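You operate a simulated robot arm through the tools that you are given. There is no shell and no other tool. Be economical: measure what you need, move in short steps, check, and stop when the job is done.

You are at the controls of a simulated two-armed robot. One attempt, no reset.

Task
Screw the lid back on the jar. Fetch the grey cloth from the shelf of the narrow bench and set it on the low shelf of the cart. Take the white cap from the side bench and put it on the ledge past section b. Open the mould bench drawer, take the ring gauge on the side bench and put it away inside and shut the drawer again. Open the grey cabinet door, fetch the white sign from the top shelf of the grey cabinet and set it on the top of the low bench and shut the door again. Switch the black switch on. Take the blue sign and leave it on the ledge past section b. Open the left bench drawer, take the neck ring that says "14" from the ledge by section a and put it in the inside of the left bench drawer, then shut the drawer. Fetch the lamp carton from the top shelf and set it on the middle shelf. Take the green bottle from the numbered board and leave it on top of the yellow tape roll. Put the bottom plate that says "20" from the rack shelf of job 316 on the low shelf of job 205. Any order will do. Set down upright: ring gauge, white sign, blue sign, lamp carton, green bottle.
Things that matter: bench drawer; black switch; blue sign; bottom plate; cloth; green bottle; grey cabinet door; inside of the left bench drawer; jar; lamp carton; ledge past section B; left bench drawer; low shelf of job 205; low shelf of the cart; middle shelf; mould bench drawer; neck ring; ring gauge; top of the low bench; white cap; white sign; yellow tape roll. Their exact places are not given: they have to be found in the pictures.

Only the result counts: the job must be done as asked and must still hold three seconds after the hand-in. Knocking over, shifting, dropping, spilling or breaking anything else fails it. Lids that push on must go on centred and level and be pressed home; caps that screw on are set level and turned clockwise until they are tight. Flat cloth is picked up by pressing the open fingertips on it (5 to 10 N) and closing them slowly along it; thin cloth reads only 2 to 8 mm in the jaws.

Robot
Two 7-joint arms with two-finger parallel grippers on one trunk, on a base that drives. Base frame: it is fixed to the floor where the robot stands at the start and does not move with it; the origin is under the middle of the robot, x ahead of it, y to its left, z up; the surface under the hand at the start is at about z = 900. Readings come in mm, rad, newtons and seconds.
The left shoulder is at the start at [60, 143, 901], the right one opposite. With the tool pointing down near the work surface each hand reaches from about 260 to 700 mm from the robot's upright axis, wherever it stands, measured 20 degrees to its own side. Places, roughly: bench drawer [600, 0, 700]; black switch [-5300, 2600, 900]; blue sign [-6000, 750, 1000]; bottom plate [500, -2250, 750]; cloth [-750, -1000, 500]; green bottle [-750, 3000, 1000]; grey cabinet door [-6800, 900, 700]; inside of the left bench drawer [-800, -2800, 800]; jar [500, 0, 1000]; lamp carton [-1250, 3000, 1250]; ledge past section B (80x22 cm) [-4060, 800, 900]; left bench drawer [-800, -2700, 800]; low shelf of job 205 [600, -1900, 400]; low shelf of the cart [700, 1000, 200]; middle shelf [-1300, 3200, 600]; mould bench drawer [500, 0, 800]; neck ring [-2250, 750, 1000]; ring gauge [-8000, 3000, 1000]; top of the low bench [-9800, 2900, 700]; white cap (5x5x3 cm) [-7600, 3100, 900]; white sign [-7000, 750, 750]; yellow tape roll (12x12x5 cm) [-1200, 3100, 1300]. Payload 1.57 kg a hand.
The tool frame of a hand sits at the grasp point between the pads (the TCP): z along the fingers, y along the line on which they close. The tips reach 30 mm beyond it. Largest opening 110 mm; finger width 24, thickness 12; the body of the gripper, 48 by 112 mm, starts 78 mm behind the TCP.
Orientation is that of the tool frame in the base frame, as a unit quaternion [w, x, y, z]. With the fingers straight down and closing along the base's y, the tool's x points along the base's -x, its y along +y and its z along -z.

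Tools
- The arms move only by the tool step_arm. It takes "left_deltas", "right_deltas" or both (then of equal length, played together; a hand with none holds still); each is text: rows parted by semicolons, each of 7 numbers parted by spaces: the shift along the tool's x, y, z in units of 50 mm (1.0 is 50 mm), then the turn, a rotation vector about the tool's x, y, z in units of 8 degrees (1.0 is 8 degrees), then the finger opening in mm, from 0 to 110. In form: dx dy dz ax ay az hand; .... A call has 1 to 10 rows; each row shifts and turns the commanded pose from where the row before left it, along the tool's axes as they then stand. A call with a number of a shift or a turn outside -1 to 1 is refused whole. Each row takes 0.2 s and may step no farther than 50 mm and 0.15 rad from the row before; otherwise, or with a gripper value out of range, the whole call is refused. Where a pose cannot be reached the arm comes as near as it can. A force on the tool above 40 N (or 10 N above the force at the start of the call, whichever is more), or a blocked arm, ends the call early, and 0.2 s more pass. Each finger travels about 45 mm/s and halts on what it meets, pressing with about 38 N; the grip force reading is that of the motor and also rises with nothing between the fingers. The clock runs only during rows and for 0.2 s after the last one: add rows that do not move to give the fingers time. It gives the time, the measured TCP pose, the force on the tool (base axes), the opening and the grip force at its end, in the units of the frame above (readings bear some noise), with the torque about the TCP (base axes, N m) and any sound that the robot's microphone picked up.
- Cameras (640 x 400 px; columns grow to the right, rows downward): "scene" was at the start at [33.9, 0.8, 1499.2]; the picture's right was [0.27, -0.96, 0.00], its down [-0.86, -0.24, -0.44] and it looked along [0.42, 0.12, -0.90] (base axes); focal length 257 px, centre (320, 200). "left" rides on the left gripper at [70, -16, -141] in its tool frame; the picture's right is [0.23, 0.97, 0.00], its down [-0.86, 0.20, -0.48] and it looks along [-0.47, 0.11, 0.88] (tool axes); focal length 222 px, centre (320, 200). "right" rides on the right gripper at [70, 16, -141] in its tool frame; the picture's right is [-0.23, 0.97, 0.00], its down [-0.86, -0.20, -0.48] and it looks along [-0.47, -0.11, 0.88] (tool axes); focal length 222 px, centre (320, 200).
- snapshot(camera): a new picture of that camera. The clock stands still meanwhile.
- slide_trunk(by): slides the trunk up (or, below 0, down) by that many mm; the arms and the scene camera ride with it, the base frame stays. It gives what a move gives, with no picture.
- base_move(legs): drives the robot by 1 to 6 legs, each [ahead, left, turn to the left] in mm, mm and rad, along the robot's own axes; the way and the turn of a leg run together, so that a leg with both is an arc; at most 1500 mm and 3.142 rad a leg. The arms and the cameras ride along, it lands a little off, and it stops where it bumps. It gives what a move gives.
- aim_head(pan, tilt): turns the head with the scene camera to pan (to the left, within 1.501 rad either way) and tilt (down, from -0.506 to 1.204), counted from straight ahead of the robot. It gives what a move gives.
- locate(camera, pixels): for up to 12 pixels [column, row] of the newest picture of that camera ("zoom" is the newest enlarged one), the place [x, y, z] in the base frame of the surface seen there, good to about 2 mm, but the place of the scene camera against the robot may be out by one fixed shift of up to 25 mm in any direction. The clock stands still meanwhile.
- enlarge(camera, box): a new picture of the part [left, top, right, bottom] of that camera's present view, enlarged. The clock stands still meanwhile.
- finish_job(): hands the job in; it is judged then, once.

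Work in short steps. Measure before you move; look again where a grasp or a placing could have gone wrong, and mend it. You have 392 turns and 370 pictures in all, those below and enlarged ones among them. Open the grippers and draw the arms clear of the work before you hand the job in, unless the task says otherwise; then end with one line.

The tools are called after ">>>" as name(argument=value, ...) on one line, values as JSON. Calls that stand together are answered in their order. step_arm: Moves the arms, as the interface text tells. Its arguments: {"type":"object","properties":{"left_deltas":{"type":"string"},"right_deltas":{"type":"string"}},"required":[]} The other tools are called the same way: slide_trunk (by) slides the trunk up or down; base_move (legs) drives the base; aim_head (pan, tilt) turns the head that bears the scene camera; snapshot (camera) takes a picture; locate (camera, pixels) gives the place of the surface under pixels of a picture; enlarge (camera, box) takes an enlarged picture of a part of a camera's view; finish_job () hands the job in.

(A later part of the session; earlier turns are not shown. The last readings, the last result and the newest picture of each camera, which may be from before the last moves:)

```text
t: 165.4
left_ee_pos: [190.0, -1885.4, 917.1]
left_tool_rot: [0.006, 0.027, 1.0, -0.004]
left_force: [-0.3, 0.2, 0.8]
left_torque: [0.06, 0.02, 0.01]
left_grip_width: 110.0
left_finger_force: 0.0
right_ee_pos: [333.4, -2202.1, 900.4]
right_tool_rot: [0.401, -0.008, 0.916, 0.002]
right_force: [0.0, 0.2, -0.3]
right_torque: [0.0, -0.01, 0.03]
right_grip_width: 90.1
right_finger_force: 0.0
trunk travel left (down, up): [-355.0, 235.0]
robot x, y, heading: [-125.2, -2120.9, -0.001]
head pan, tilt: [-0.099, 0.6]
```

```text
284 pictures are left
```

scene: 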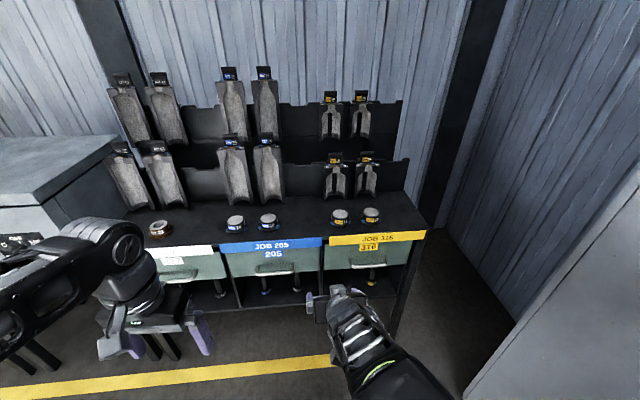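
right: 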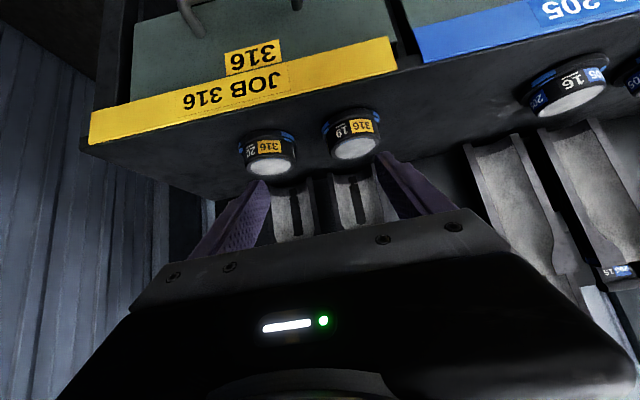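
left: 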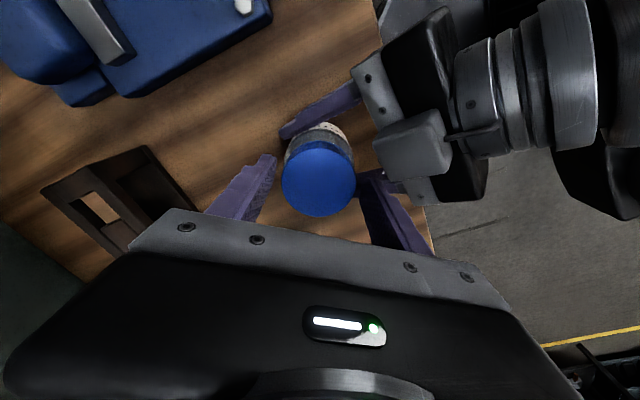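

>>> enlarge(camera="right", box=[220, 100, 320, 190])

>>> locate(camera="right", pixels=[[267, 163], [240, 148], [297, 143], [265, 140], [355, 148], [290, 200], [345, 190], [265, 130], [300, 120]])

```text
4.44 times, centred on (270, 145) of right
```

zoom: 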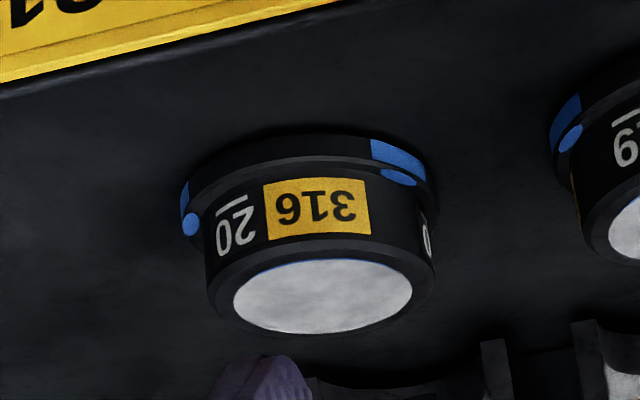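

```text
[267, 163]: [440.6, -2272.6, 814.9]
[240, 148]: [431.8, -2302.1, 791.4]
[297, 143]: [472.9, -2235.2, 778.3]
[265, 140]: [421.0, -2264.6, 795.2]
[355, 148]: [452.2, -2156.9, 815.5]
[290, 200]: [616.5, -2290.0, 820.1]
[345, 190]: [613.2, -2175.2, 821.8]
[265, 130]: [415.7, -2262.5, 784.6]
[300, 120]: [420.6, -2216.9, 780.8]
```

Plate 20 centre ≈ (449,-2270), shelf 780, top 815. I line up and go in with 90 mm opening.

>>> step_arm(right_deltas="0 -0.68 0 0 0 0 90;0 -0.68 0 0 0 0 90;-0.04 0 0.65 0 0 0 90;-0.04 0 0.65 0 0 0 90;-0.04 0 0.65 0 0 0 90;0 0 0.5 0 0 0 90;0 0 0 0 0 0 90")

>>> snapshot(camera="right")

```text
t: 167.0
left_ee_pos: [189.1, -1886.1, 917.7]
left_tool_rot: [0.006, 0.026, 1.0, -0.004]
left_force: [-1.0, -0.8, 0.3]
left_torque: [0.01, 0.0, -0.03]
left_grip_width: 109.9
left_finger_force: 0.0
right_ee_pos: [427.4, -2268.6, 823.7]
right_tool_rot: [0.403, -0.008, 0.915, 0.002]
right_force: [0.5, -0.2, -0.5]
right_torque: [-0.04, -0.02, -0.03]
right_grip_width: 90.0
right_finger_force: 0.1
trunk travel left (down, up): [-355.0, 235.0]
robot x, y, heading: [-127.2, -2116.3, 0.004]
head pan, tilt: [-0.099, 0.6]
```

```text
282 pictures are left
```

right: 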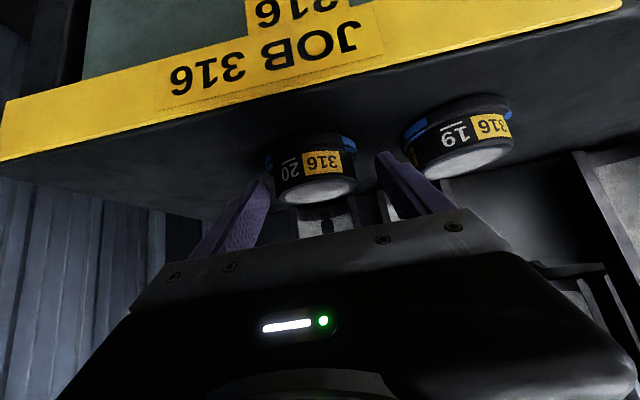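

I advance 13 mm and close.

>>> step_arm(right_deltas="0 -0.06 0.27 0 0 0 90;0 0 0 0 0 0 75;0 0 0 0 0 0 60;0 0 0 0 0 0 50;0 0 0 0 0 0 40;0 0 0 0 0 0 40")

>>> snapshot(camera="right")

```text
t: 168.4
left_ee_pos: [189.2, -1886.0, 917.8]
left_tool_rot: [0.006, 0.026, 1.0, -0.004]
left_force: [0.0, -0.7, 0.4]
left_torque: [0.01, -0.02, 0.02]
left_grip_width: 110.0
left_finger_force: 0.0
right_ee_pos: [439.1, -2271.3, 813.3]
right_tool_rot: [0.402, -0.009, 0.915, 0.003]
right_force: [-0.5, -3.7, 0.1]
right_torque: [-0.05, -0.09, -0.11]
right_grip_width: 77.5
right_finger_force: 38.6
trunk travel left (down, up): [-355.0, 235.0]
robot x, y, heading: [-124.8, -2122.3, 0.0]
head pan, tilt: [-0.099, 0.6]
```

```text
281 pictures are left
```

right: 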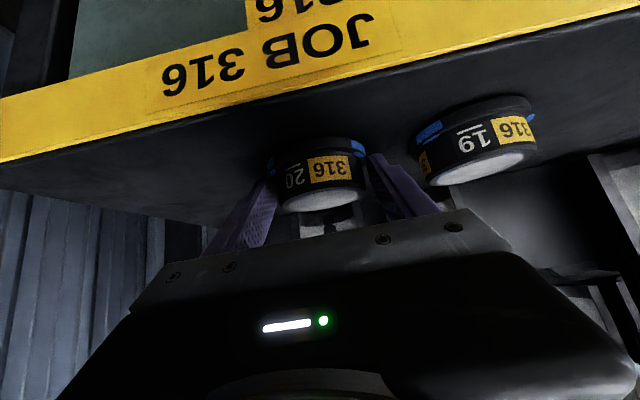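

Held at 77.5 mm. I lift it straight up, then drive back.

>>> step_arm(right_deltas="-0.37 0 -0.34 0 0 0 40;-0.7 0 -0.65 0 0 0 40;-0.7 0 -0.65 0 0 0 40;0 0 -0.6 0 0 0 40;0 0 -0.6 0 0 0 40;0 0 0 0 0 0 40")

>>> snapshot(camera="right")

>>> base_move(legs=[[-200, 0, 0], [0, 250, 0]])

>>> slide_trunk(by=-330)

>>> aim_head(pan=0, tilt=0.5)

>>> snapshot(camera="scene")

```text
t: 169.8
left_ee_pos: [190.4, -1885.3, 917.8]
left_tool_rot: [0.005, 0.026, 1.0, -0.003]
left_force: [0.3, -0.1, -0.2]
left_torque: [-0.01, -0.01, 0.02]
left_grip_width: 110.0
left_finger_force: 0.1
right_ee_pos: [393.2, -2271.2, 971.8]
right_tool_rot: [0.401, -0.008, 0.916, 0.002]
right_force: [0.7, 0.2, -10.0]
right_torque: [0.03, 0.17, 0.05]
right_grip_width: 77.5
right_finger_force: 38.1
trunk travel left (down, up): [-355.0, 235.0]
robot x, y, heading: [-126.2, -2121.4, -0.001]
head pan, tilt: [-0.099, 0.6]
```

```text
280 pictures are left
```

right: 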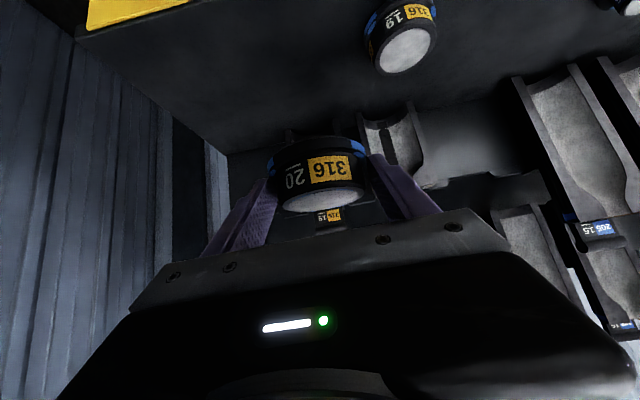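

```text
t: 172.9
left_ee_pos: [-8.7, -1633.4, 917.5]
left_tool_rot: [0.005, 0.028, 1.0, -0.003]
left_force: [0.4, 0.1, -0.5]
left_torque: [-0.03, 0.01, -0.01]
left_grip_width: 109.9
left_finger_force: 0.0
right_ee_pos: [193.2, -2017.5, 973.2]
right_tool_rot: [0.402, -0.007, 0.916, 0.002]
right_force: [0.1, 0.9, -9.3]
right_torque: [0.01, 0.15, -0.03]
right_grip_width: 77.4
right_finger_force: 38.1
trunk travel left (down, up): [-355.0, 235.0]
robot x, y, heading: [-326.6, -1865.7, -0.007]
head pan, tilt: [-0.099, 0.6]
```

```text
t: 176.1
left_ee_pos: [-8.8, -1632.9, 587.5]
left_tool_rot: [0.006, 0.03, 1.0, -0.003]
left_force: [0.8, -0.1, -0.2]
left_torque: [-0.01, 0.0, -0.03]
left_grip_width: 109.8
left_finger_force: 0.0
right_ee_pos: [193.9, -2018.4, 641.5]
right_tool_rot: [0.401, -0.007, 0.916, 0.001]
right_force: [0.9, -0.4, -9.9]
right_torque: [-0.02, 0.15, -0.02]
right_grip_width: 77.1
right_finger_force: 37.8
trunk travel left (down, up): [-25.0, 565.0]
robot x, y, heading: [-324.8, -1864.3, -0.002]
head pan, tilt: [-0.099, 0.6]
```

```text
t: 176.8
left_ee_pos: [-9.1, -1633.4, 587.9]
left_tool_rot: [0.005, 0.029, 1.0, -0.004]
left_force: [-0.7, 0.0, 0.0]
left_torque: [0.0, -0.01, 0.0]
left_grip_width: 110.1
left_finger_force: 0.1
right_ee_pos: [193.0, -2018.7, 642.6]
right_tool_rot: [0.4, -0.006, 0.916, 0.001]
right_force: [-0.3, 0.7, -8.9]
right_torque: [-0.01, 0.12, -0.02]
right_grip_width: 77.3
right_finger_force: 37.8
trunk travel left (down, up): [-25.0, 565.0]
robot x, y, heading: [-328.9, -1865.5, -0.005]
head pan, tilt: [0.0, 0.499]
```

```text
279 pictures are left
```

scene: 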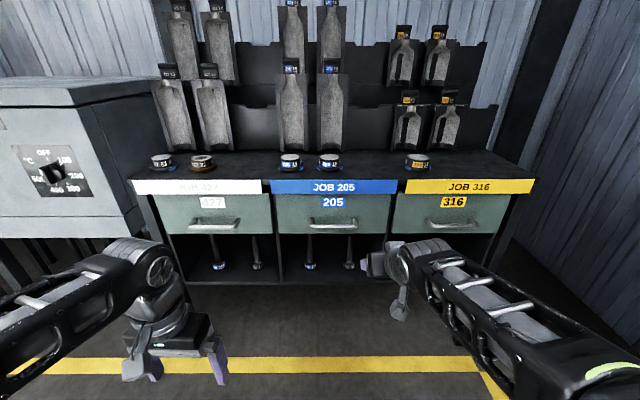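

I inspect the low shelf of job 205 (compartment with two standing plungers).

>>> enlarge(camera="scene", box=[260, 220, 400, 300])

>>> locate(camera="scene", pixels=[[310, 266], [349, 264], [330, 276], [330, 283], [285, 283], [330, 262], [278, 260], [300, 250], [330, 235], [345, 240], [311, 240]])

```text
4.57 times, centred on (330, 260) of scene
```

zoom: 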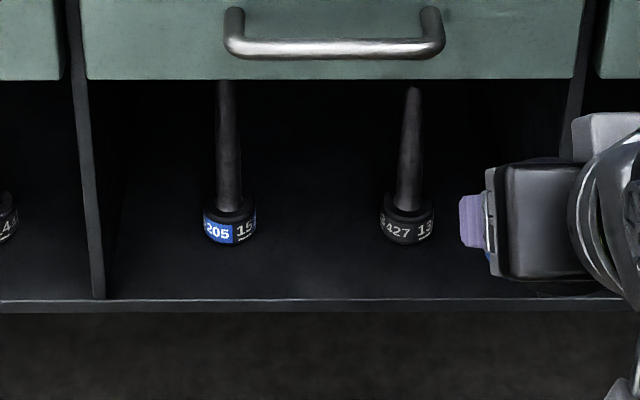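

```text
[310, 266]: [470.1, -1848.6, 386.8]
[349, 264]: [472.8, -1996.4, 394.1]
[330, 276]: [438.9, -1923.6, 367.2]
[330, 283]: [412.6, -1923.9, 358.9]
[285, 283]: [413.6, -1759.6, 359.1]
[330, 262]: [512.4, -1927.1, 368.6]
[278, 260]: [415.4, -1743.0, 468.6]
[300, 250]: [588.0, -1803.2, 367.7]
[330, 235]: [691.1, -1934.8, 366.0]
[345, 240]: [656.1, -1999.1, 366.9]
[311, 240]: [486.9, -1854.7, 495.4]
```

Plungers at true ≈(482,-1830) and (485,-1978); shelf edge x≈410, top z≈362. The plate must go between them near the front. I lower the hand to z≈445 and drive nearer.

>>> step_arm(right_deltas="0.7 0 0.65 0 0 0 40;0.7 0 0.65 0 0 0 40;0.7 0 0.65 0 0 0 40;0.7 0 0.65 0 0 0 40;0 0 0 0 0 0 40")

>>> base_move(legs=[[150, 80, 0]])

>>> snapshot(camera="right")

>>> snapshot(camera="scene")

```text
t: 178.0
left_ee_pos: [-9.0, -1632.8, 587.7]
left_tool_rot: [0.004, 0.028, 1.0, -0.004]
left_force: [0.2, -0.3, 0.9]
left_torque: [-0.02, -0.03, 0.01]
left_grip_width: 109.9
left_finger_force: 0.1
right_ee_pos: [192.0, -2020.6, 452.0]
right_tool_rot: [0.401, -0.008, 0.916, 0.002]
right_force: [0.3, 1.2, -9.2]
right_torque: [-0.01, 0.12, 0.03]
right_grip_width: 77.3
right_finger_force: 37.7
trunk travel left (down, up): [-25.0, 565.0]
robot x, y, heading: [-327.6, -1867.2, -0.005]
head pan, tilt: [0.0, 0.499]
```

```text
t: 179.4
left_ee_pos: [140.8, -1555.3, 588.1]
left_tool_rot: [0.006, 0.03, 1.0, -0.004]
left_force: [-0.6, 0.7, 0.0]
left_torque: [0.01, 0.0, -0.02]
left_grip_width: 110.0
left_finger_force: 0.0
right_ee_pos: [340.9, -1945.2, 452.4]
right_tool_rot: [0.401, -0.005, 0.916, 0.001]
right_force: [-0.3, -0.1, -9.3]
right_torque: [0.01, 0.16, 0.0]
right_grip_width: 77.4
right_finger_force: 38.3
trunk travel left (down, up): [-25.0, 565.0]
robot x, y, heading: [-176.7, -1786.5, -0.009]
head pan, tilt: [0.0, 0.499]
```

```text
277 pictures are left
```

right: 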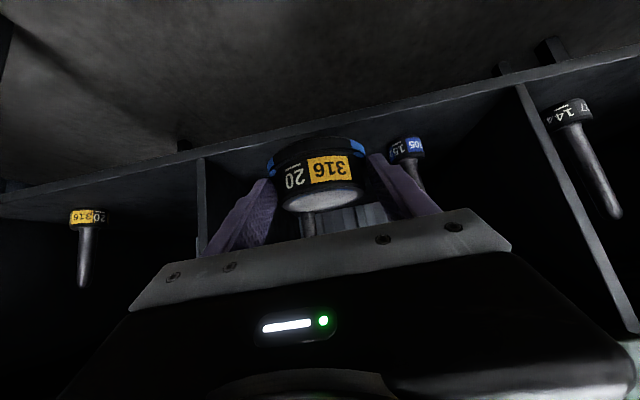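

```text
276 pictures are left
```

scene: 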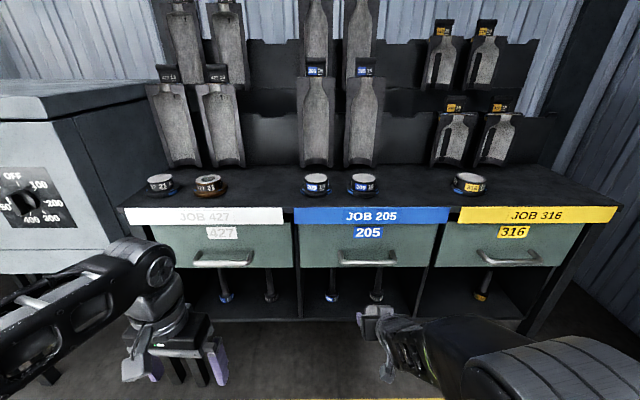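

Now I measure the plungers and the shelf with the right wrist camera.

>>> locate(camera="right", pixels=[[407, 155], [390, 148], [423, 148], [405, 138], [260, 150], [400, 130], [240, 170], [200, 190], [525, 110], [310, 225], [350, 215]])

>>> enlarge(camera="right", box=[180, 80, 460, 260])

```text
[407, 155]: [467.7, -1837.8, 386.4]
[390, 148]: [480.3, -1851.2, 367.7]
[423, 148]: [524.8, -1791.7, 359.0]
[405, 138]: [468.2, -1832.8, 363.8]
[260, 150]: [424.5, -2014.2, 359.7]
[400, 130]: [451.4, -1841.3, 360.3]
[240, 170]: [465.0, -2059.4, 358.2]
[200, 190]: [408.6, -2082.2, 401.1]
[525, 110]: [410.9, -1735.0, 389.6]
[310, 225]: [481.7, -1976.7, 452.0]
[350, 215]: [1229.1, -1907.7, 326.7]
```

```text
2.22 times, centred on (320, 170) of right
```

zoom: 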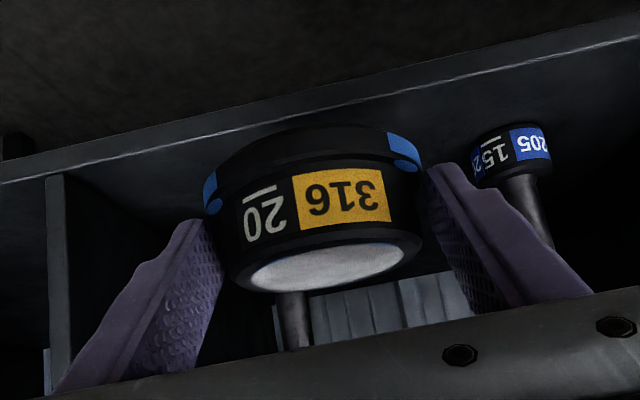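

Shelf 360; gap between plunger bases y −1852…−1957, centre −1904.5. I align in y, then go in to (440,-1904.5) at z≈402.

>>> step_arm(right_deltas="-0.2 0.81 0 0 0 0 40;-0.3 0 0.7 0 0 0 40;-0.1 0 0.7 0 0 0 40;0 0 0.66 0 0 0 40;0 0 0 0 0 0 40")

>>> snapshot(camera="right")

```text
t: 180.7
left_ee_pos: [140.9, -1556.5, 587.2]
left_tool_rot: [0.005, 0.031, 1.0, -0.003]
left_force: [-0.4, -0.8, -0.2]
left_torque: [-0.03, 0.0, 0.01]
left_grip_width: 110.2
left_finger_force: 0.1
right_ee_pos: [439.5, -1902.5, 404.4]
right_tool_rot: [0.402, -0.004, 0.916, 0.0]
right_force: [0.4, -0.3, -9.0]
right_torque: [0.0, 0.16, 0.02]
right_grip_width: 77.1
right_finger_force: 38.1
trunk travel left (down, up): [-25.0, 565.0]
robot x, y, heading: [-177.6, -1786.7, -0.001]
head pan, tilt: [0.0, 0.499]
```

```text
274 pictures are left
```

right: 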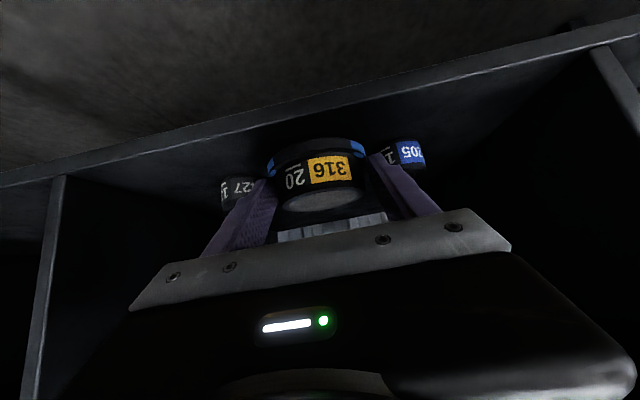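

Well placed between the plungers. I lower to contact in small steps.

>>> step_arm(right_deltas="0.06 -0.02 0.11 0 0 0 40;0.06 -0.02 0.1 0 0 0 40;0 0 0 0 0 0 40")

```text
t: 181.4
left_ee_pos: [140.6, -1555.5, 588.0]
left_tool_rot: [0.006, 0.03, 1.0, -0.004]
left_force: [0.4, 0.5, -0.3]
left_torque: [0.02, 0.02, 0.02]
left_grip_width: 110.2
left_finger_force: 0.0
right_ee_pos: [441.7, -1904.9, 393.7]
right_tool_rot: [0.403, -0.005, 0.915, 0.001]
right_force: [-0.6, -2.2, -2.1]
right_torque: [0.14, 0.24, 0.02]
right_grip_width: 77.5
right_finger_force: 38.0
trunk travel left (down, up): [-25.0, 565.0]
robot x, y, heading: [-175.3, -1786.0, -0.01]
head pan, tilt: [0.0, 0.499]
```

Weight is nearly taken by the shelf (−2 N). I lower 1 mm, open slowly to 88 and withdraw along the fingers.

>>> step_arm(right_deltas="0.015 0 0.015 0 0 0 40;0 0 0 0 0 0 82;0 0 0 0 0 0 87;0 0 0 0 0 0 87;0 0 -0.3 0 0 0 87;0 0 -0.5 0 0 0 87;0 0 -0.6 0 0 0 87;0 0 -0.6 0 0 0 87;0 0 0 0 0 0 87")

>>> snapshot(camera="right")

```text
t: 183.4
left_ee_pos: [140.5, -1555.3, 587.3]
left_tool_rot: [0.006, 0.031, 0.999, -0.003]
left_force: [-0.1, 0.1, -0.1]
left_torque: [0.01, -0.02, -0.03]
left_grip_width: 110.0
left_finger_force: 0.0
right_ee_pos: [365.5, -1903.5, 459.2]
right_tool_rot: [0.401, -0.005, 0.916, 0.001]
right_force: [-0.2, 0.0, 0.6]
right_torque: [0.03, 0.01, 0.02]
right_grip_width: 86.9
right_finger_force: 0.0
trunk travel left (down, up): [-25.0, 565.0]
robot x, y, heading: [-174.8, -1789.0, -0.01]
head pan, tilt: [0.0, 0.499]
```

```text
273 pictures are left
```

right: 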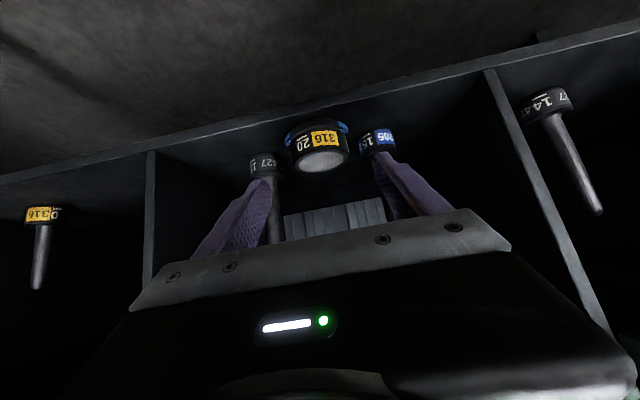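

>>> enlarge(camera="right", box=[260, 100, 380, 190])

>>> locate(camera="right", pixels=[[315, 124], [318, 145], [315, 120], [315, 115], [320, 165]])

```text
4.44 times, centred on (320, 145) of right
```

zoom: 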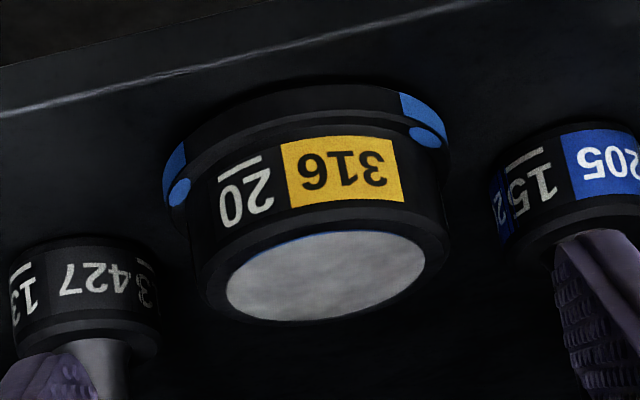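

```text
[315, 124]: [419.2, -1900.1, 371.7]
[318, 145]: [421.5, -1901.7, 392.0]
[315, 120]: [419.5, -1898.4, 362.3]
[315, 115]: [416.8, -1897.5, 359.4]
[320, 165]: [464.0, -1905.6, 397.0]
```

The plate stands wholly on the shelf. Next I go to the bottle/carton area: withdraw, raise the trunk, and drive north.

>>> base_move(legs=[[-160, 0, 0]])

>>> slide_trunk(by=400)

>>> slide_trunk(by=75)

>>> base_move(legs=[[0, 0, 1.575], [1500, 0, 0], [1500, 0, 0], [800, 0, 0]])

>>> aim_head(pan=0.4, tilt=0.3)

>>> snapshot(camera="scene")

```text
t: 184.9
left_ee_pos: [-19.5, -1555.2, 588.7]
left_tool_rot: [0.006, 0.029, 1.0, -0.003]
left_force: [0.2, 0.6, -0.6]
left_torque: [-0.03, -0.02, 0.01]
left_grip_width: 110.1
left_finger_force: 0.1
right_ee_pos: [206.8, -1901.4, 460.6]
right_tool_rot: [0.402, -0.006, 0.916, 0.001]
right_force: [-0.7, 0.1, 0.5]
right_torque: [0.0, 0.03, 0.02]
right_grip_width: 87.0
right_finger_force: 0.0
trunk travel left (down, up): [-25.0, 565.0]
robot x, y, heading: [-335.4, -1787.1, -0.006]
head pan, tilt: [0.0, 0.499]
```

```text
t: 188.7
left_ee_pos: [-20.2, -1553.6, 987.4]
left_tool_rot: [0.006, 0.03, 1.0, -0.004]
left_force: [-0.2, 0.8, 0.2]
left_torque: [-0.01, 0.03, -0.01]
left_grip_width: 110.0
left_finger_force: 0.0
right_ee_pos: [205.6, -1902.3, 858.9]
right_tool_rot: [0.402, -0.005, 0.915, 0.001]
right_force: [-1.0, -0.1, 0.3]
right_torque: [-0.01, 0.02, 0.05]
right_grip_width: 87.0
right_finger_force: 0.0
trunk travel left (down, up): [-425.0, 165.0]
robot x, y, heading: [-338.3, -1786.6, -0.011]
head pan, tilt: [0.0, 0.499]
```

```text
t: 189.8
left_ee_pos: [-19.1, -1554.7, 1062.3]
left_tool_rot: [0.006, 0.03, 1.0, -0.003]
left_force: [0.3, 0.2, -0.6]
left_torque: [0.0, 0.02, -0.03]
left_grip_width: 110.1
left_finger_force: 0.0
right_ee_pos: [205.7, -1902.3, 933.8]
right_tool_rot: [0.401, -0.006, 0.916, 0.001]
right_force: [1.0, 0.0, -0.2]
right_torque: [0.01, 0.02, 0.03]
right_grip_width: 86.9
right_finger_force: 0.2
trunk travel left (down, up): [-500.0, 90.0]
robot x, y, heading: [-334.3, -1782.3, -0.005]
head pan, tilt: [0.0, 0.499]
```

```text
t: 211.9
left_ee_pos: [-403.3, 2327.2, 1063.0]
left_tool_rot: [0.007, -0.669, 0.743, 0.0]
left_force: [0.1, 0.5, 0.4]
left_torque: [-0.04, -0.01, 0.01]
left_grip_width: 110.1
left_finger_force: 0.2
right_ee_pos: [-46.4, 2536.0, 934.4]
right_tool_rot: [0.29, -0.636, 0.659, 0.278]
right_force: [0.4, -0.5, -0.3]
right_torque: [-0.04, 0.0, 0.0]
right_grip_width: 87.2
right_finger_force: 0.0
trunk travel left (down, up): [-500.0, 90.0]
robot x, y, heading: [-187.6, 2000.5, 1.517]
head pan, tilt: [0.0, 0.499]
```

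```text
t: 212.8
left_ee_pos: [-403.7, 2327.3, 1062.6]
left_tool_rot: [0.006, -0.669, 0.743, 0.001]
left_force: [-0.6, 0.5, 0.1]
left_torque: [-0.03, -0.02, 0.0]
left_grip_width: 110.0
left_finger_force: 0.1
right_ee_pos: [-46.3, 2537.5, 934.7]
right_tool_rot: [0.29, -0.637, 0.658, 0.278]
right_force: [0.7, 0.5, -0.3]
right_torque: [0.02, -0.03, 0.01]
right_grip_width: 87.0
right_finger_force: 0.0
trunk travel left (down, up): [-500.0, 90.0]
robot x, y, heading: [-189.6, 1994.8, 1.519]
head pan, tilt: [0.4, 0.3]
```

```text
271 pictures are left
```

scene: 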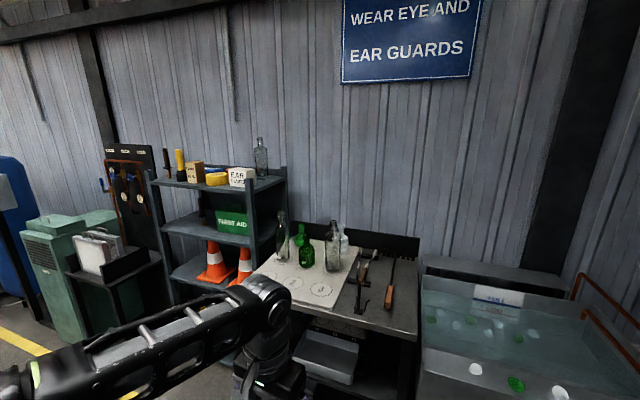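

I zoom on the shelf and the numbered board.

>>> enlarge(camera="scene", box=[140, 120, 300, 300])

>>> enlarge(camera="scene", box=[240, 190, 420, 320])

>>> locate(camera="scene", pixels=[[195, 172], [217, 180], [243, 178], [261, 160], [300, 235], [306, 255], [333, 245], [235, 220], [290, 290], [200, 235], [180, 178], [275, 190]])

```text
2.22 times, centred on (220, 210) of scene
```

zoom: 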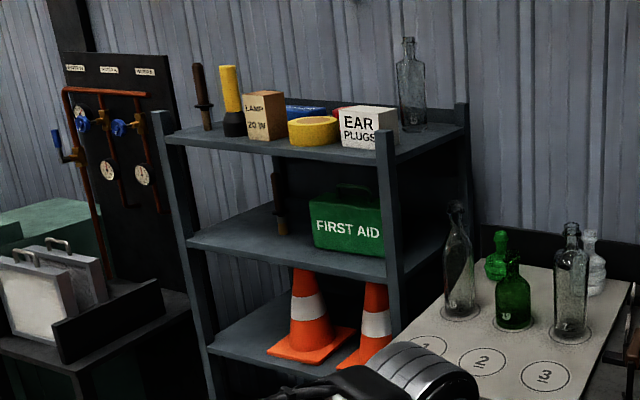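

```text
3.08 times, centred on (330, 255) of scene
```

zoom: 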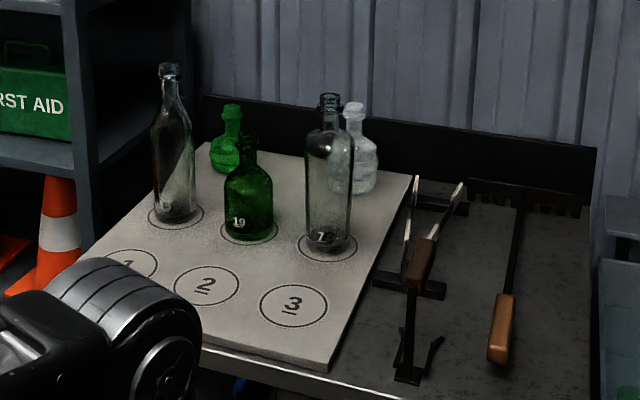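

```text
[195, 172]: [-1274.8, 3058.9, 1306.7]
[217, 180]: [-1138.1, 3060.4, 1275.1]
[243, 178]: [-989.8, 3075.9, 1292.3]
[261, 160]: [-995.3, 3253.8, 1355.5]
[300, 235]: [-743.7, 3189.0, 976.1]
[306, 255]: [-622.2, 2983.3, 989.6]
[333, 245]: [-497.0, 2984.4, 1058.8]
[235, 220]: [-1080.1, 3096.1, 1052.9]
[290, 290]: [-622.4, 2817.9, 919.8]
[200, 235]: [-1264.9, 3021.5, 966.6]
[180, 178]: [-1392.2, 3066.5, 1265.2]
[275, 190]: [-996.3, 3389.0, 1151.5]
```

Two green bottles: "19" at (-622,2983) and a lighter one behind at (-744,3189). I move in front of the board for a closer look.

>>> base_move(legs=[[180, 440, 0.05]])

>>> aim_head(pan=0.0, tilt=0.5)

>>> snapshot(camera="scene")

>>> enlarge(camera="scene", box=[220, 130, 420, 260])

```text
t: 215.7
left_ee_pos: [-860.0, 2508.9, 1062.9]
left_tool_rot: [0.007, -0.683, 0.73, 0.001]
left_force: [0.1, 0.2, -0.2]
left_torque: [-0.01, -0.05, -0.03]
left_grip_width: 110.2
left_finger_force: 0.0
right_ee_pos: [-511.3, 2733.0, 934.8]
right_tool_rot: [-0.285, 0.65, -0.645, -0.283]
right_force: [0.1, 0.2, -0.4]
right_torque: [0.03, 0.02, 0.02]
right_grip_width: 86.9
right_finger_force: 0.1
trunk travel left (down, up): [-500.0, 90.0]
robot x, y, heading: [-629.0, 2190.2, 1.558]
head pan, tilt: [0.4, 0.3]
```

```text
t: 216.5
left_ee_pos: [-860.1, 2507.7, 1062.3]
left_tool_rot: [0.006, -0.684, 0.73, 0.001]
left_force: [-0.1, 0.4, 0.8]
left_torque: [-0.02, -0.02, 0.0]
left_grip_width: 109.9
left_finger_force: 0.0
right_ee_pos: [-511.7, 2733.1, 935.0]
right_tool_rot: [-0.284, 0.65, -0.645, -0.284]
right_force: [0.7, 0.9, 0.1]
right_torque: [-0.01, -0.02, 0.01]
right_grip_width: 87.0
right_finger_force: 0.1
trunk travel left (down, up): [-500.0, 90.0]
robot x, y, heading: [-627.9, 2188.7, 1.557]
head pan, tilt: [0.0, 0.499]
```

```text
268 pictures are left
```

scene: 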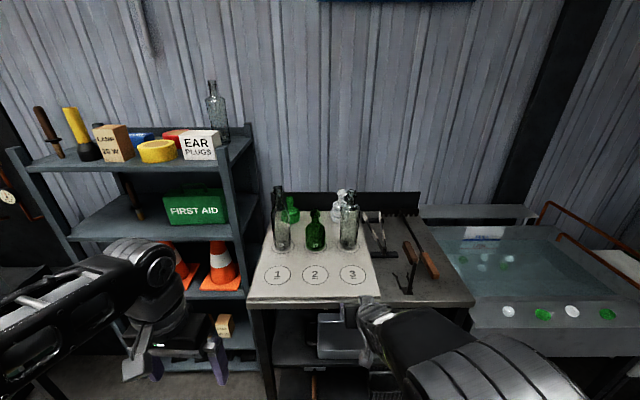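

```text
3.08 times, centred on (320, 195) of scene
```

zoom: 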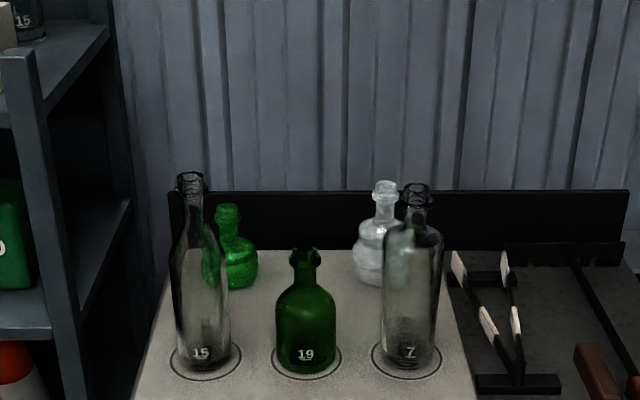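

By the hint the green bottle "19" in front is meant. I measure it, the tape roll, the carton and the middle shelf.

>>> locate(camera="scene", pixels=[[315, 240], [315, 250], [315, 212], [281, 240], [350, 240], [157, 151], [158, 145], [115, 145], [128, 135], [200, 147], [115, 205], [100, 220]])

>>> enlarge(camera="scene", box=[30, 80, 250, 250])

```text
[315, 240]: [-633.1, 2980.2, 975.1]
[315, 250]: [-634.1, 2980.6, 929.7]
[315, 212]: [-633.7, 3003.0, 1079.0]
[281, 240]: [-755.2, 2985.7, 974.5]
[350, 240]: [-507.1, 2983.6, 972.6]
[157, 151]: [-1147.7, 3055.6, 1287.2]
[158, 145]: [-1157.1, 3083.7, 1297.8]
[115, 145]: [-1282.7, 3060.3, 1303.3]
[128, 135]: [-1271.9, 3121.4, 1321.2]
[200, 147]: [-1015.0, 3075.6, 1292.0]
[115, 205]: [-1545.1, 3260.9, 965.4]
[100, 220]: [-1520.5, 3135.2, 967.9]
```

```text
2.35 times, centred on (140, 165) of scene
```

zoom: 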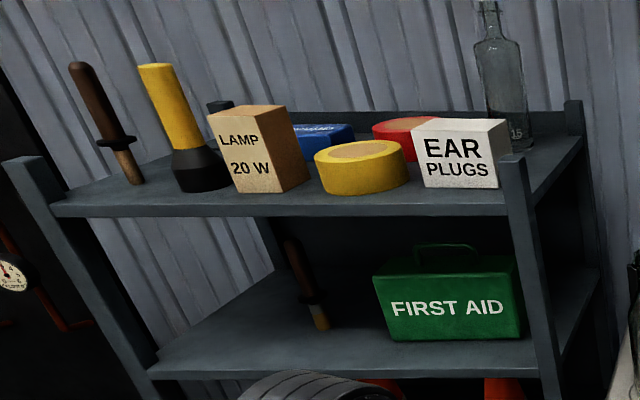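

I look lower at the shelf unit to identify the "middle shelf" (hint z≈600).

>>> aim_head(pan=0.6, tilt=0.7)

>>> snapshot(camera="scene")

```text
t: 217.5
left_ee_pos: [-860.5, 2508.8, 1062.7]
left_tool_rot: [0.007, -0.684, 0.729, 0.001]
left_force: [0.2, 0.3, 0.0]
left_torque: [0.01, 0.0, -0.01]
left_grip_width: 110.1
left_finger_force: 0.0
right_ee_pos: [-511.3, 2732.8, 933.8]
right_tool_rot: [-0.284, 0.65, -0.646, -0.284]
right_force: [-0.6, -0.1, -0.5]
right_torque: [-0.02, 0.01, 0.04]
right_grip_width: 86.8
right_finger_force: 0.1
trunk travel left (down, up): [-500.0, 90.0]
robot x, y, heading: [-630.4, 2192.4, 1.562]
head pan, tilt: [0.6, 0.7]
```

```text
265 pictures are left
```

scene: 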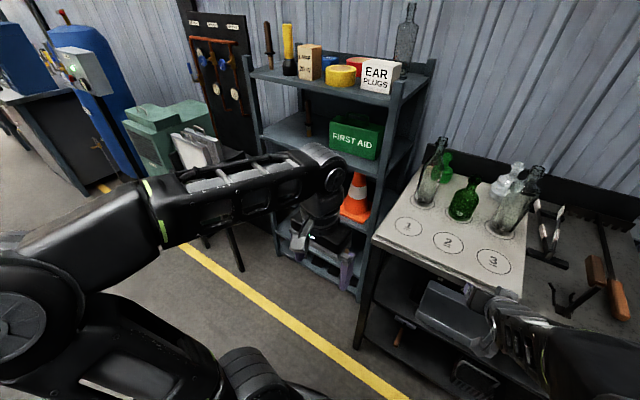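

The arm hides the lower shelves. I put the right hand upright and back, then drive in front of the shelf unit and look.

>>> step_arm(right_deltas="-0.3 0 -0.9 0 0 0 87;0 0 0 0 1 0 87;0 0 0 0 1 0 87;0 0 0 0 1 0 87;0 0 0 0 1 0 87;0 0 0 0 1 0 87;0.9 0 0 0 0.9 0 87;0.9 -0.4 0 0 0 0 87;0.9 -0.4 0 0 0 0 87;0 0 0 0 0 0 87", left_deltas="0.5 0 0 0 0 0 110;0 0 0 0 0 0 110;0 0 0 0 0 0 110;0 0 0 0 0 0 110;0 0 0 0 0 0 110;0 0 0 0 0 0 110;0 0 0 0 0 0 110;0 0 0 0 0 0 110;0 0 0 0 0 0 110;0 0 0 0 0 0 110")

>>> base_move(legs=[[0, 620, 0]])

>>> aim_head(pan=0, tilt=0.6)

>>> snapshot(camera="scene")

```text
t: 219.7
left_ee_pos: [-860.7, 2483.8, 1062.7]
left_tool_rot: [0.006, -0.684, 0.729, 0.001]
left_force: [-0.1, 0.1, -0.4]
left_torque: [-0.06, -0.02, 0.01]
left_grip_width: 110.0
left_finger_force: 0.1
right_ee_pos: [-471.4, 2573.6, 972.4]
right_tool_rot: [-0.001, 0.709, -0.705, 0.0]
right_force: [0.0, 0.4, 0.6]
right_torque: [-0.03, -0.01, -0.01]
right_grip_width: 86.8
right_finger_force: 0.1
trunk travel left (down, up): [-500.0, 90.0]
robot x, y, heading: [-628.3, 2189.8, 1.564]
head pan, tilt: [0.6, 0.7]
```

```text
t: 223.3
left_ee_pos: [-1489.6, 2490.9, 1062.0]
left_tool_rot: [0.007, -0.684, 0.73, 0.001]
left_force: [-0.3, 0.1, -0.5]
left_torque: [-0.02, 0.02, 0.02]
left_grip_width: 109.9
left_finger_force: 0.2
right_ee_pos: [-1100.1, 2580.1, 972.8]
right_tool_rot: [-0.002, 0.709, -0.705, 0.001]
right_force: [-0.5, -0.1, 0.2]
right_torque: [0.03, -0.03, 0.04]
right_grip_width: 86.7
right_finger_force: 0.1
trunk travel left (down, up): [-500.0, 90.0]
robot x, y, heading: [-1257.2, 2199.0, 1.56]
head pan, tilt: [0.6, 0.7]
```

```text
t: 224.3
left_ee_pos: [-1488.4, 2490.5, 1062.8]
left_tool_rot: [0.006, -0.684, 0.73, 0.002]
left_force: [-0.1, 0.3, -0.8]
left_torque: [0.04, 0.04, 0.06]
left_grip_width: 110.0
left_finger_force: 0.1
right_ee_pos: [-1098.6, 2580.6, 972.5]
right_tool_rot: [-0.002, 0.71, -0.704, -0.001]
right_force: [0.3, 0.6, -0.8]
right_torque: [-0.06, 0.02, -0.01]
right_grip_width: 86.9
right_finger_force: 0.0
trunk travel left (down, up): [-500.0, 90.0]
robot x, y, heading: [-1258.7, 2201.6, 1.56]
head pan, tilt: [0.0, 0.6]
```

```text
264 pictures are left
```

scene: 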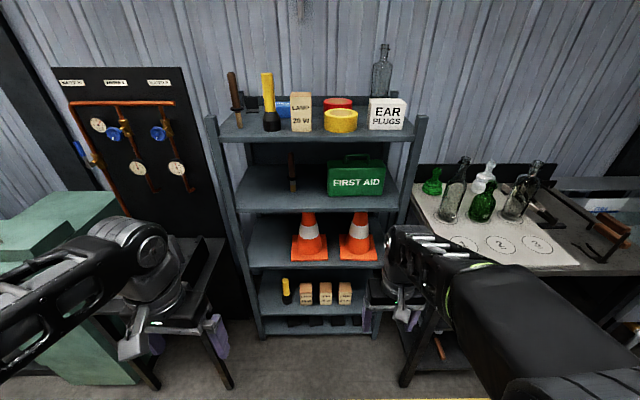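

Five boards: top, first aid, cones, cartons, bottom. I measure their heights.

>>> locate(camera="scene", pixels=[[260, 140], [300, 207], [268, 255], [268, 266], [270, 300], [330, 312], [280, 330], [280, 195], [330, 245], [385, 255], [265, 235], [345, 258]])

>>> enlarge(camera="scene", box=[200, 60, 440, 200])

>>> enlarge(camera="scene", box=[220, 190, 420, 350])

```text
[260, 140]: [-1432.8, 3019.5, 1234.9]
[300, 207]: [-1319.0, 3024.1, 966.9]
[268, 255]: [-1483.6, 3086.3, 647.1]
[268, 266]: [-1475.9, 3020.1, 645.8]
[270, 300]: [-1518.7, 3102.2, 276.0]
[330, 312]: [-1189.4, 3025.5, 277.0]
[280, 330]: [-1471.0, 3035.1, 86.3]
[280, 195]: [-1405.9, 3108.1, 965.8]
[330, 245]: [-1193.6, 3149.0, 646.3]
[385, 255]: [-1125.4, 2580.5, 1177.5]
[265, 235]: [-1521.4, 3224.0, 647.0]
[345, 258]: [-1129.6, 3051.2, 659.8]
```

```text
2.67 times, centred on (320, 130) of scene
```

zoom: 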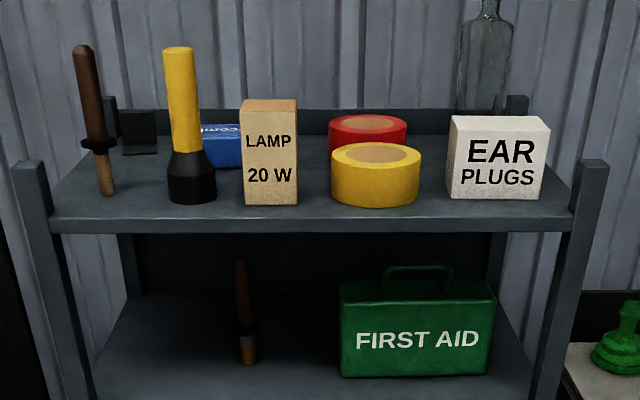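

```text
2.50 times, centred on (320, 270) of scene
```

zoom: 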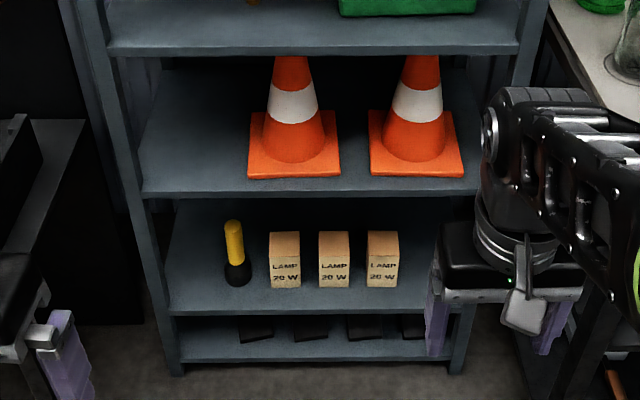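

The middle shelf is the cone shelf (z≈641), free at its left. The carton stands at ≈(-1296,3090). I move up, raise the trunk and lift/tilt the right hand.

>>> base_move(legs=[[280, 130, 0]])

>>> slide_trunk(by=88)

>>> step_arm(right_deltas="0.4 0 -0.8 0 0 0 84;0.4 0 -0.8 0 0 0 84;0.4 0 -0.8 0 0 0 84;0 0 -0.8 0 -0.95 0 84;0 0 -0.5 0 -0.95 0 84;0 0 -0.5 0 -0.95 0 84;0 0 -0.5 0 -0.95 0 84;0 0 0 0 -0.95 0 84;0 0 0 0 -0.95 0 84;0 0 0 0 -0.95 0 84")

>>> snapshot(camera="right")

>>> snapshot(camera="scene")

```text
t: 226.3
left_ee_pos: [-1618.4, 2774.1, 1062.3]
left_tool_rot: [0.006, -0.686, 0.727, 0.001]
left_force: [-0.2, 0.4, 0.3]
left_torque: [0.0, 0.01, 0.03]
left_grip_width: 109.8
left_finger_force: 0.0
right_ee_pos: [-1228.5, 2865.5, 971.6]
right_tool_rot: [-0.001, 0.711, -0.703, 0.001]
right_force: [-0.1, 0.8, -1.0]
right_torque: [-0.02, 0.0, 0.0]
right_grip_width: 87.0
right_finger_force: 0.1
trunk travel left (down, up): [-500.0, 90.0]
robot x, y, heading: [-1386.7, 2483.6, 1.567]
head pan, tilt: [0.0, 0.6]
```

```text
t: 227.6
left_ee_pos: [-1617.8, 2772.9, 1150.6]
left_tool_rot: [0.007, -0.685, 0.728, 0.002]
left_force: [-0.6, 0.9, -0.4]
left_torque: [0.0, 0.01, 0.03]
left_grip_width: 109.8
left_finger_force: 0.1
right_ee_pos: [-1228.1, 2865.3, 1059.6]
right_tool_rot: [-0.002, 0.711, -0.704, -0.001]
right_force: [0.7, 0.2, -0.3]
right_torque: [0.02, 0.01, 0.0]
right_grip_width: 87.3
right_finger_force: 0.0
trunk travel left (down, up): [-588.0, 2.0]
robot x, y, heading: [-1382.9, 2477.2, 1.567]
head pan, tilt: [0.0, 0.6]
```

```text
t: 229.8
left_ee_pos: [-1616.8, 2773.2, 1151.6]
left_tool_rot: [0.007, -0.685, 0.728, 0.001]
left_force: [0.0, 0.2, -0.4]
left_torque: [0.02, 0.0, -0.01]
left_grip_width: 110.0
left_finger_force: 0.1
right_ee_pos: [-1226.2, 2783.1, 1292.7]
right_tool_rot: [-0.317, 0.635, -0.628, -0.32]
right_force: [0.3, 0.7, -0.5]
right_torque: [0.0, 0.02, -0.02]
right_grip_width: 84.1
right_finger_force: 0.1
trunk travel left (down, up): [-588.0, 2.0]
robot x, y, heading: [-1385.2, 2482.0, 1.561]
head pan, tilt: [0.0, 0.6]
```

```text
261 pictures are left
```

right: 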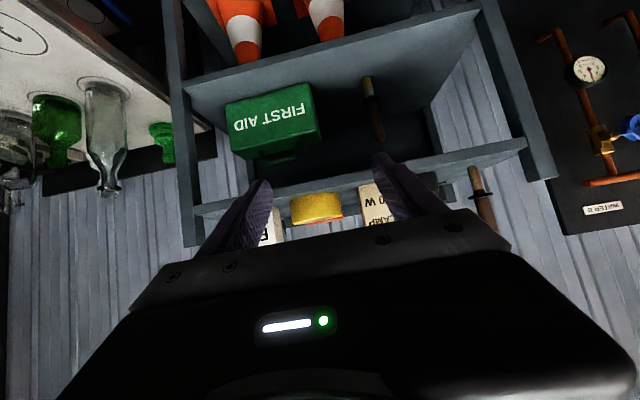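

```text
260 pictures are left
```

scene: 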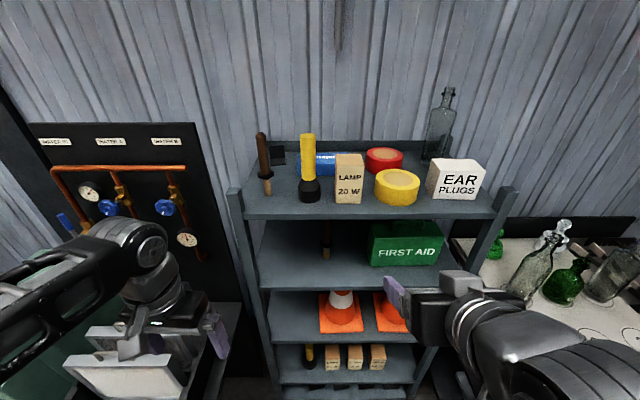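

I measure carton and tape roll from the scene view (top faces are visible), and from the wrist camera.

>>> enlarge(camera="scene", box=[280, 130, 440, 220])

>>> locate(camera="zoom", pixels=[[278, 102], [220, 140], [332, 140], [280, 260], [220, 270], [329, 265], [465, 200], [410, 200], [545, 190], [475, 165], [460, 255], [120, 240]])

>>> locate(camera="right", pixels=[[318, 210], [372, 210], [370, 190], [367, 225], [275, 232], [475, 195]])

```text
4.00 times, centred on (360, 175) of scene
```

zoom: 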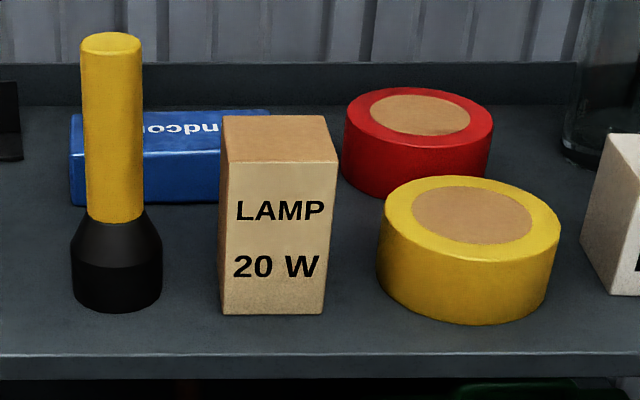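

```text
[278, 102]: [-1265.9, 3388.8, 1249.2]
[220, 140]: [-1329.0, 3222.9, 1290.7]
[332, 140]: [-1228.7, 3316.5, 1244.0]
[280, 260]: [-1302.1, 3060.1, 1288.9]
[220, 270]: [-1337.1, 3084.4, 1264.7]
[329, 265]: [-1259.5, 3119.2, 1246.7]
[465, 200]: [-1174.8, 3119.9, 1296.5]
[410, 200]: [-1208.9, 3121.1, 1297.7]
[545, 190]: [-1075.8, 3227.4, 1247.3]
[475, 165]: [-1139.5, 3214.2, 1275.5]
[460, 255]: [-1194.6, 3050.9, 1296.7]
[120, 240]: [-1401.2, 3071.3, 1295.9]
```

```text
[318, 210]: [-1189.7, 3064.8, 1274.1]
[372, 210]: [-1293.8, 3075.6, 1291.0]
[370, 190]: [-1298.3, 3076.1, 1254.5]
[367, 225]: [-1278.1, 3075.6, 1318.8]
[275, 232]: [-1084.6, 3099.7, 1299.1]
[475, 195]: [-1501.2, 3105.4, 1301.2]
```

The scene shift is fixed in the base frame (≈+3,−17,+6). I zoom in the wrist view for the carton's edges.

>>> enlarge(camera="right", box=[270, 160, 430, 250])

>>> locate(camera="zoom", pixels=[[360, 130], [460, 120], [365, 190], [385, 215], [410, 170], [200, 170], [280, 170], [230, 210], [430, 220]])

```text
4.00 times, centred on (350, 205) of right
```

zoom: 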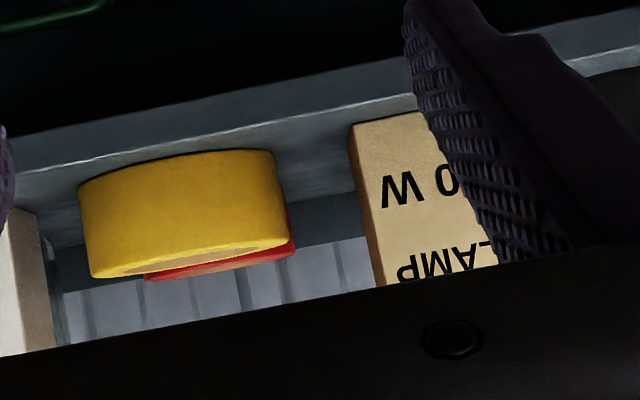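

```text
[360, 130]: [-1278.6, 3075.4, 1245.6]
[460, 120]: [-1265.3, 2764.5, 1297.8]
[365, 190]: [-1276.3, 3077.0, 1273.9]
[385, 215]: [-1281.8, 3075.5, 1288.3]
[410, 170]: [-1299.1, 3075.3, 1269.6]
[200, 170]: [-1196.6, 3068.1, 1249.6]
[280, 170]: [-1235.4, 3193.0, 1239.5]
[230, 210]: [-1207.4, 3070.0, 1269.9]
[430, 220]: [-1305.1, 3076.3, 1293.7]
```

Carton: x −1342…−1276 (centre −1309), front y 3076, shelf 1241. I shift sideways and move horizontally forward, stopping short.

>>> step_arm(right_deltas="0 0.83 0 0 0 0 84;0 0.83 0 0 0 0 84;-0.53 0 0.73 0 0 0 84;-0.53 0 0.73 0 0 0 84;-0.53 0 0.73 0 0 0 84;-0.53 0 0.73 0 0 0 84;0 0 0 0 0 0 84")

>>> snapshot(camera="right")

>>> snapshot(camera="scene")

```text
t: 231.4
left_ee_pos: [-1617.7, 2772.8, 1150.7]
left_tool_rot: [0.007, -0.685, 0.728, 0.001]
left_force: [0.4, 0.3, 0.2]
left_torque: [0.03, -0.02, -0.01]
left_grip_width: 110.0
left_finger_force: 0.1
right_ee_pos: [-1312.5, 2964.4, 1292.7]
right_tool_rot: [-0.317, 0.635, -0.628, -0.319]
right_force: [-0.4, -0.4, -0.6]
right_torque: [-0.01, 0.02, 0.0]
right_grip_width: 84.2
right_finger_force: 0.0
trunk travel left (down, up): [-588.0, 2.0]
robot x, y, heading: [-1384.4, 2479.6, 1.562]
head pan, tilt: [0.0, 0.6]
```

```text
257 pictures are left
```

right: 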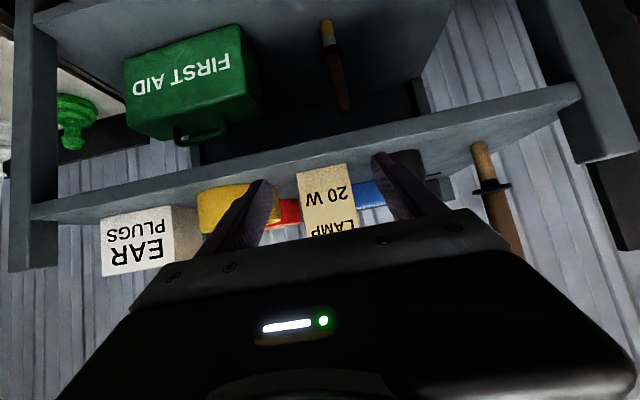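

```text
256 pictures are left
```

scene: 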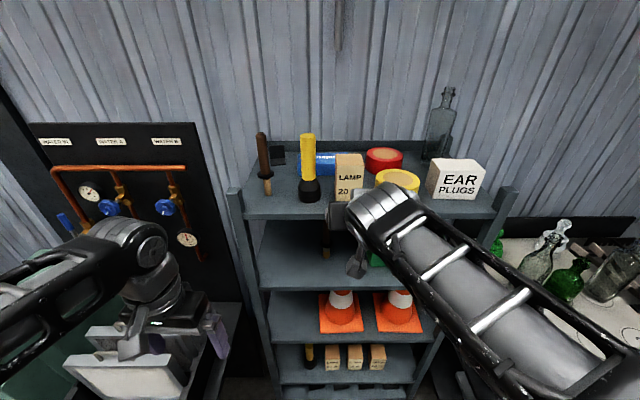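

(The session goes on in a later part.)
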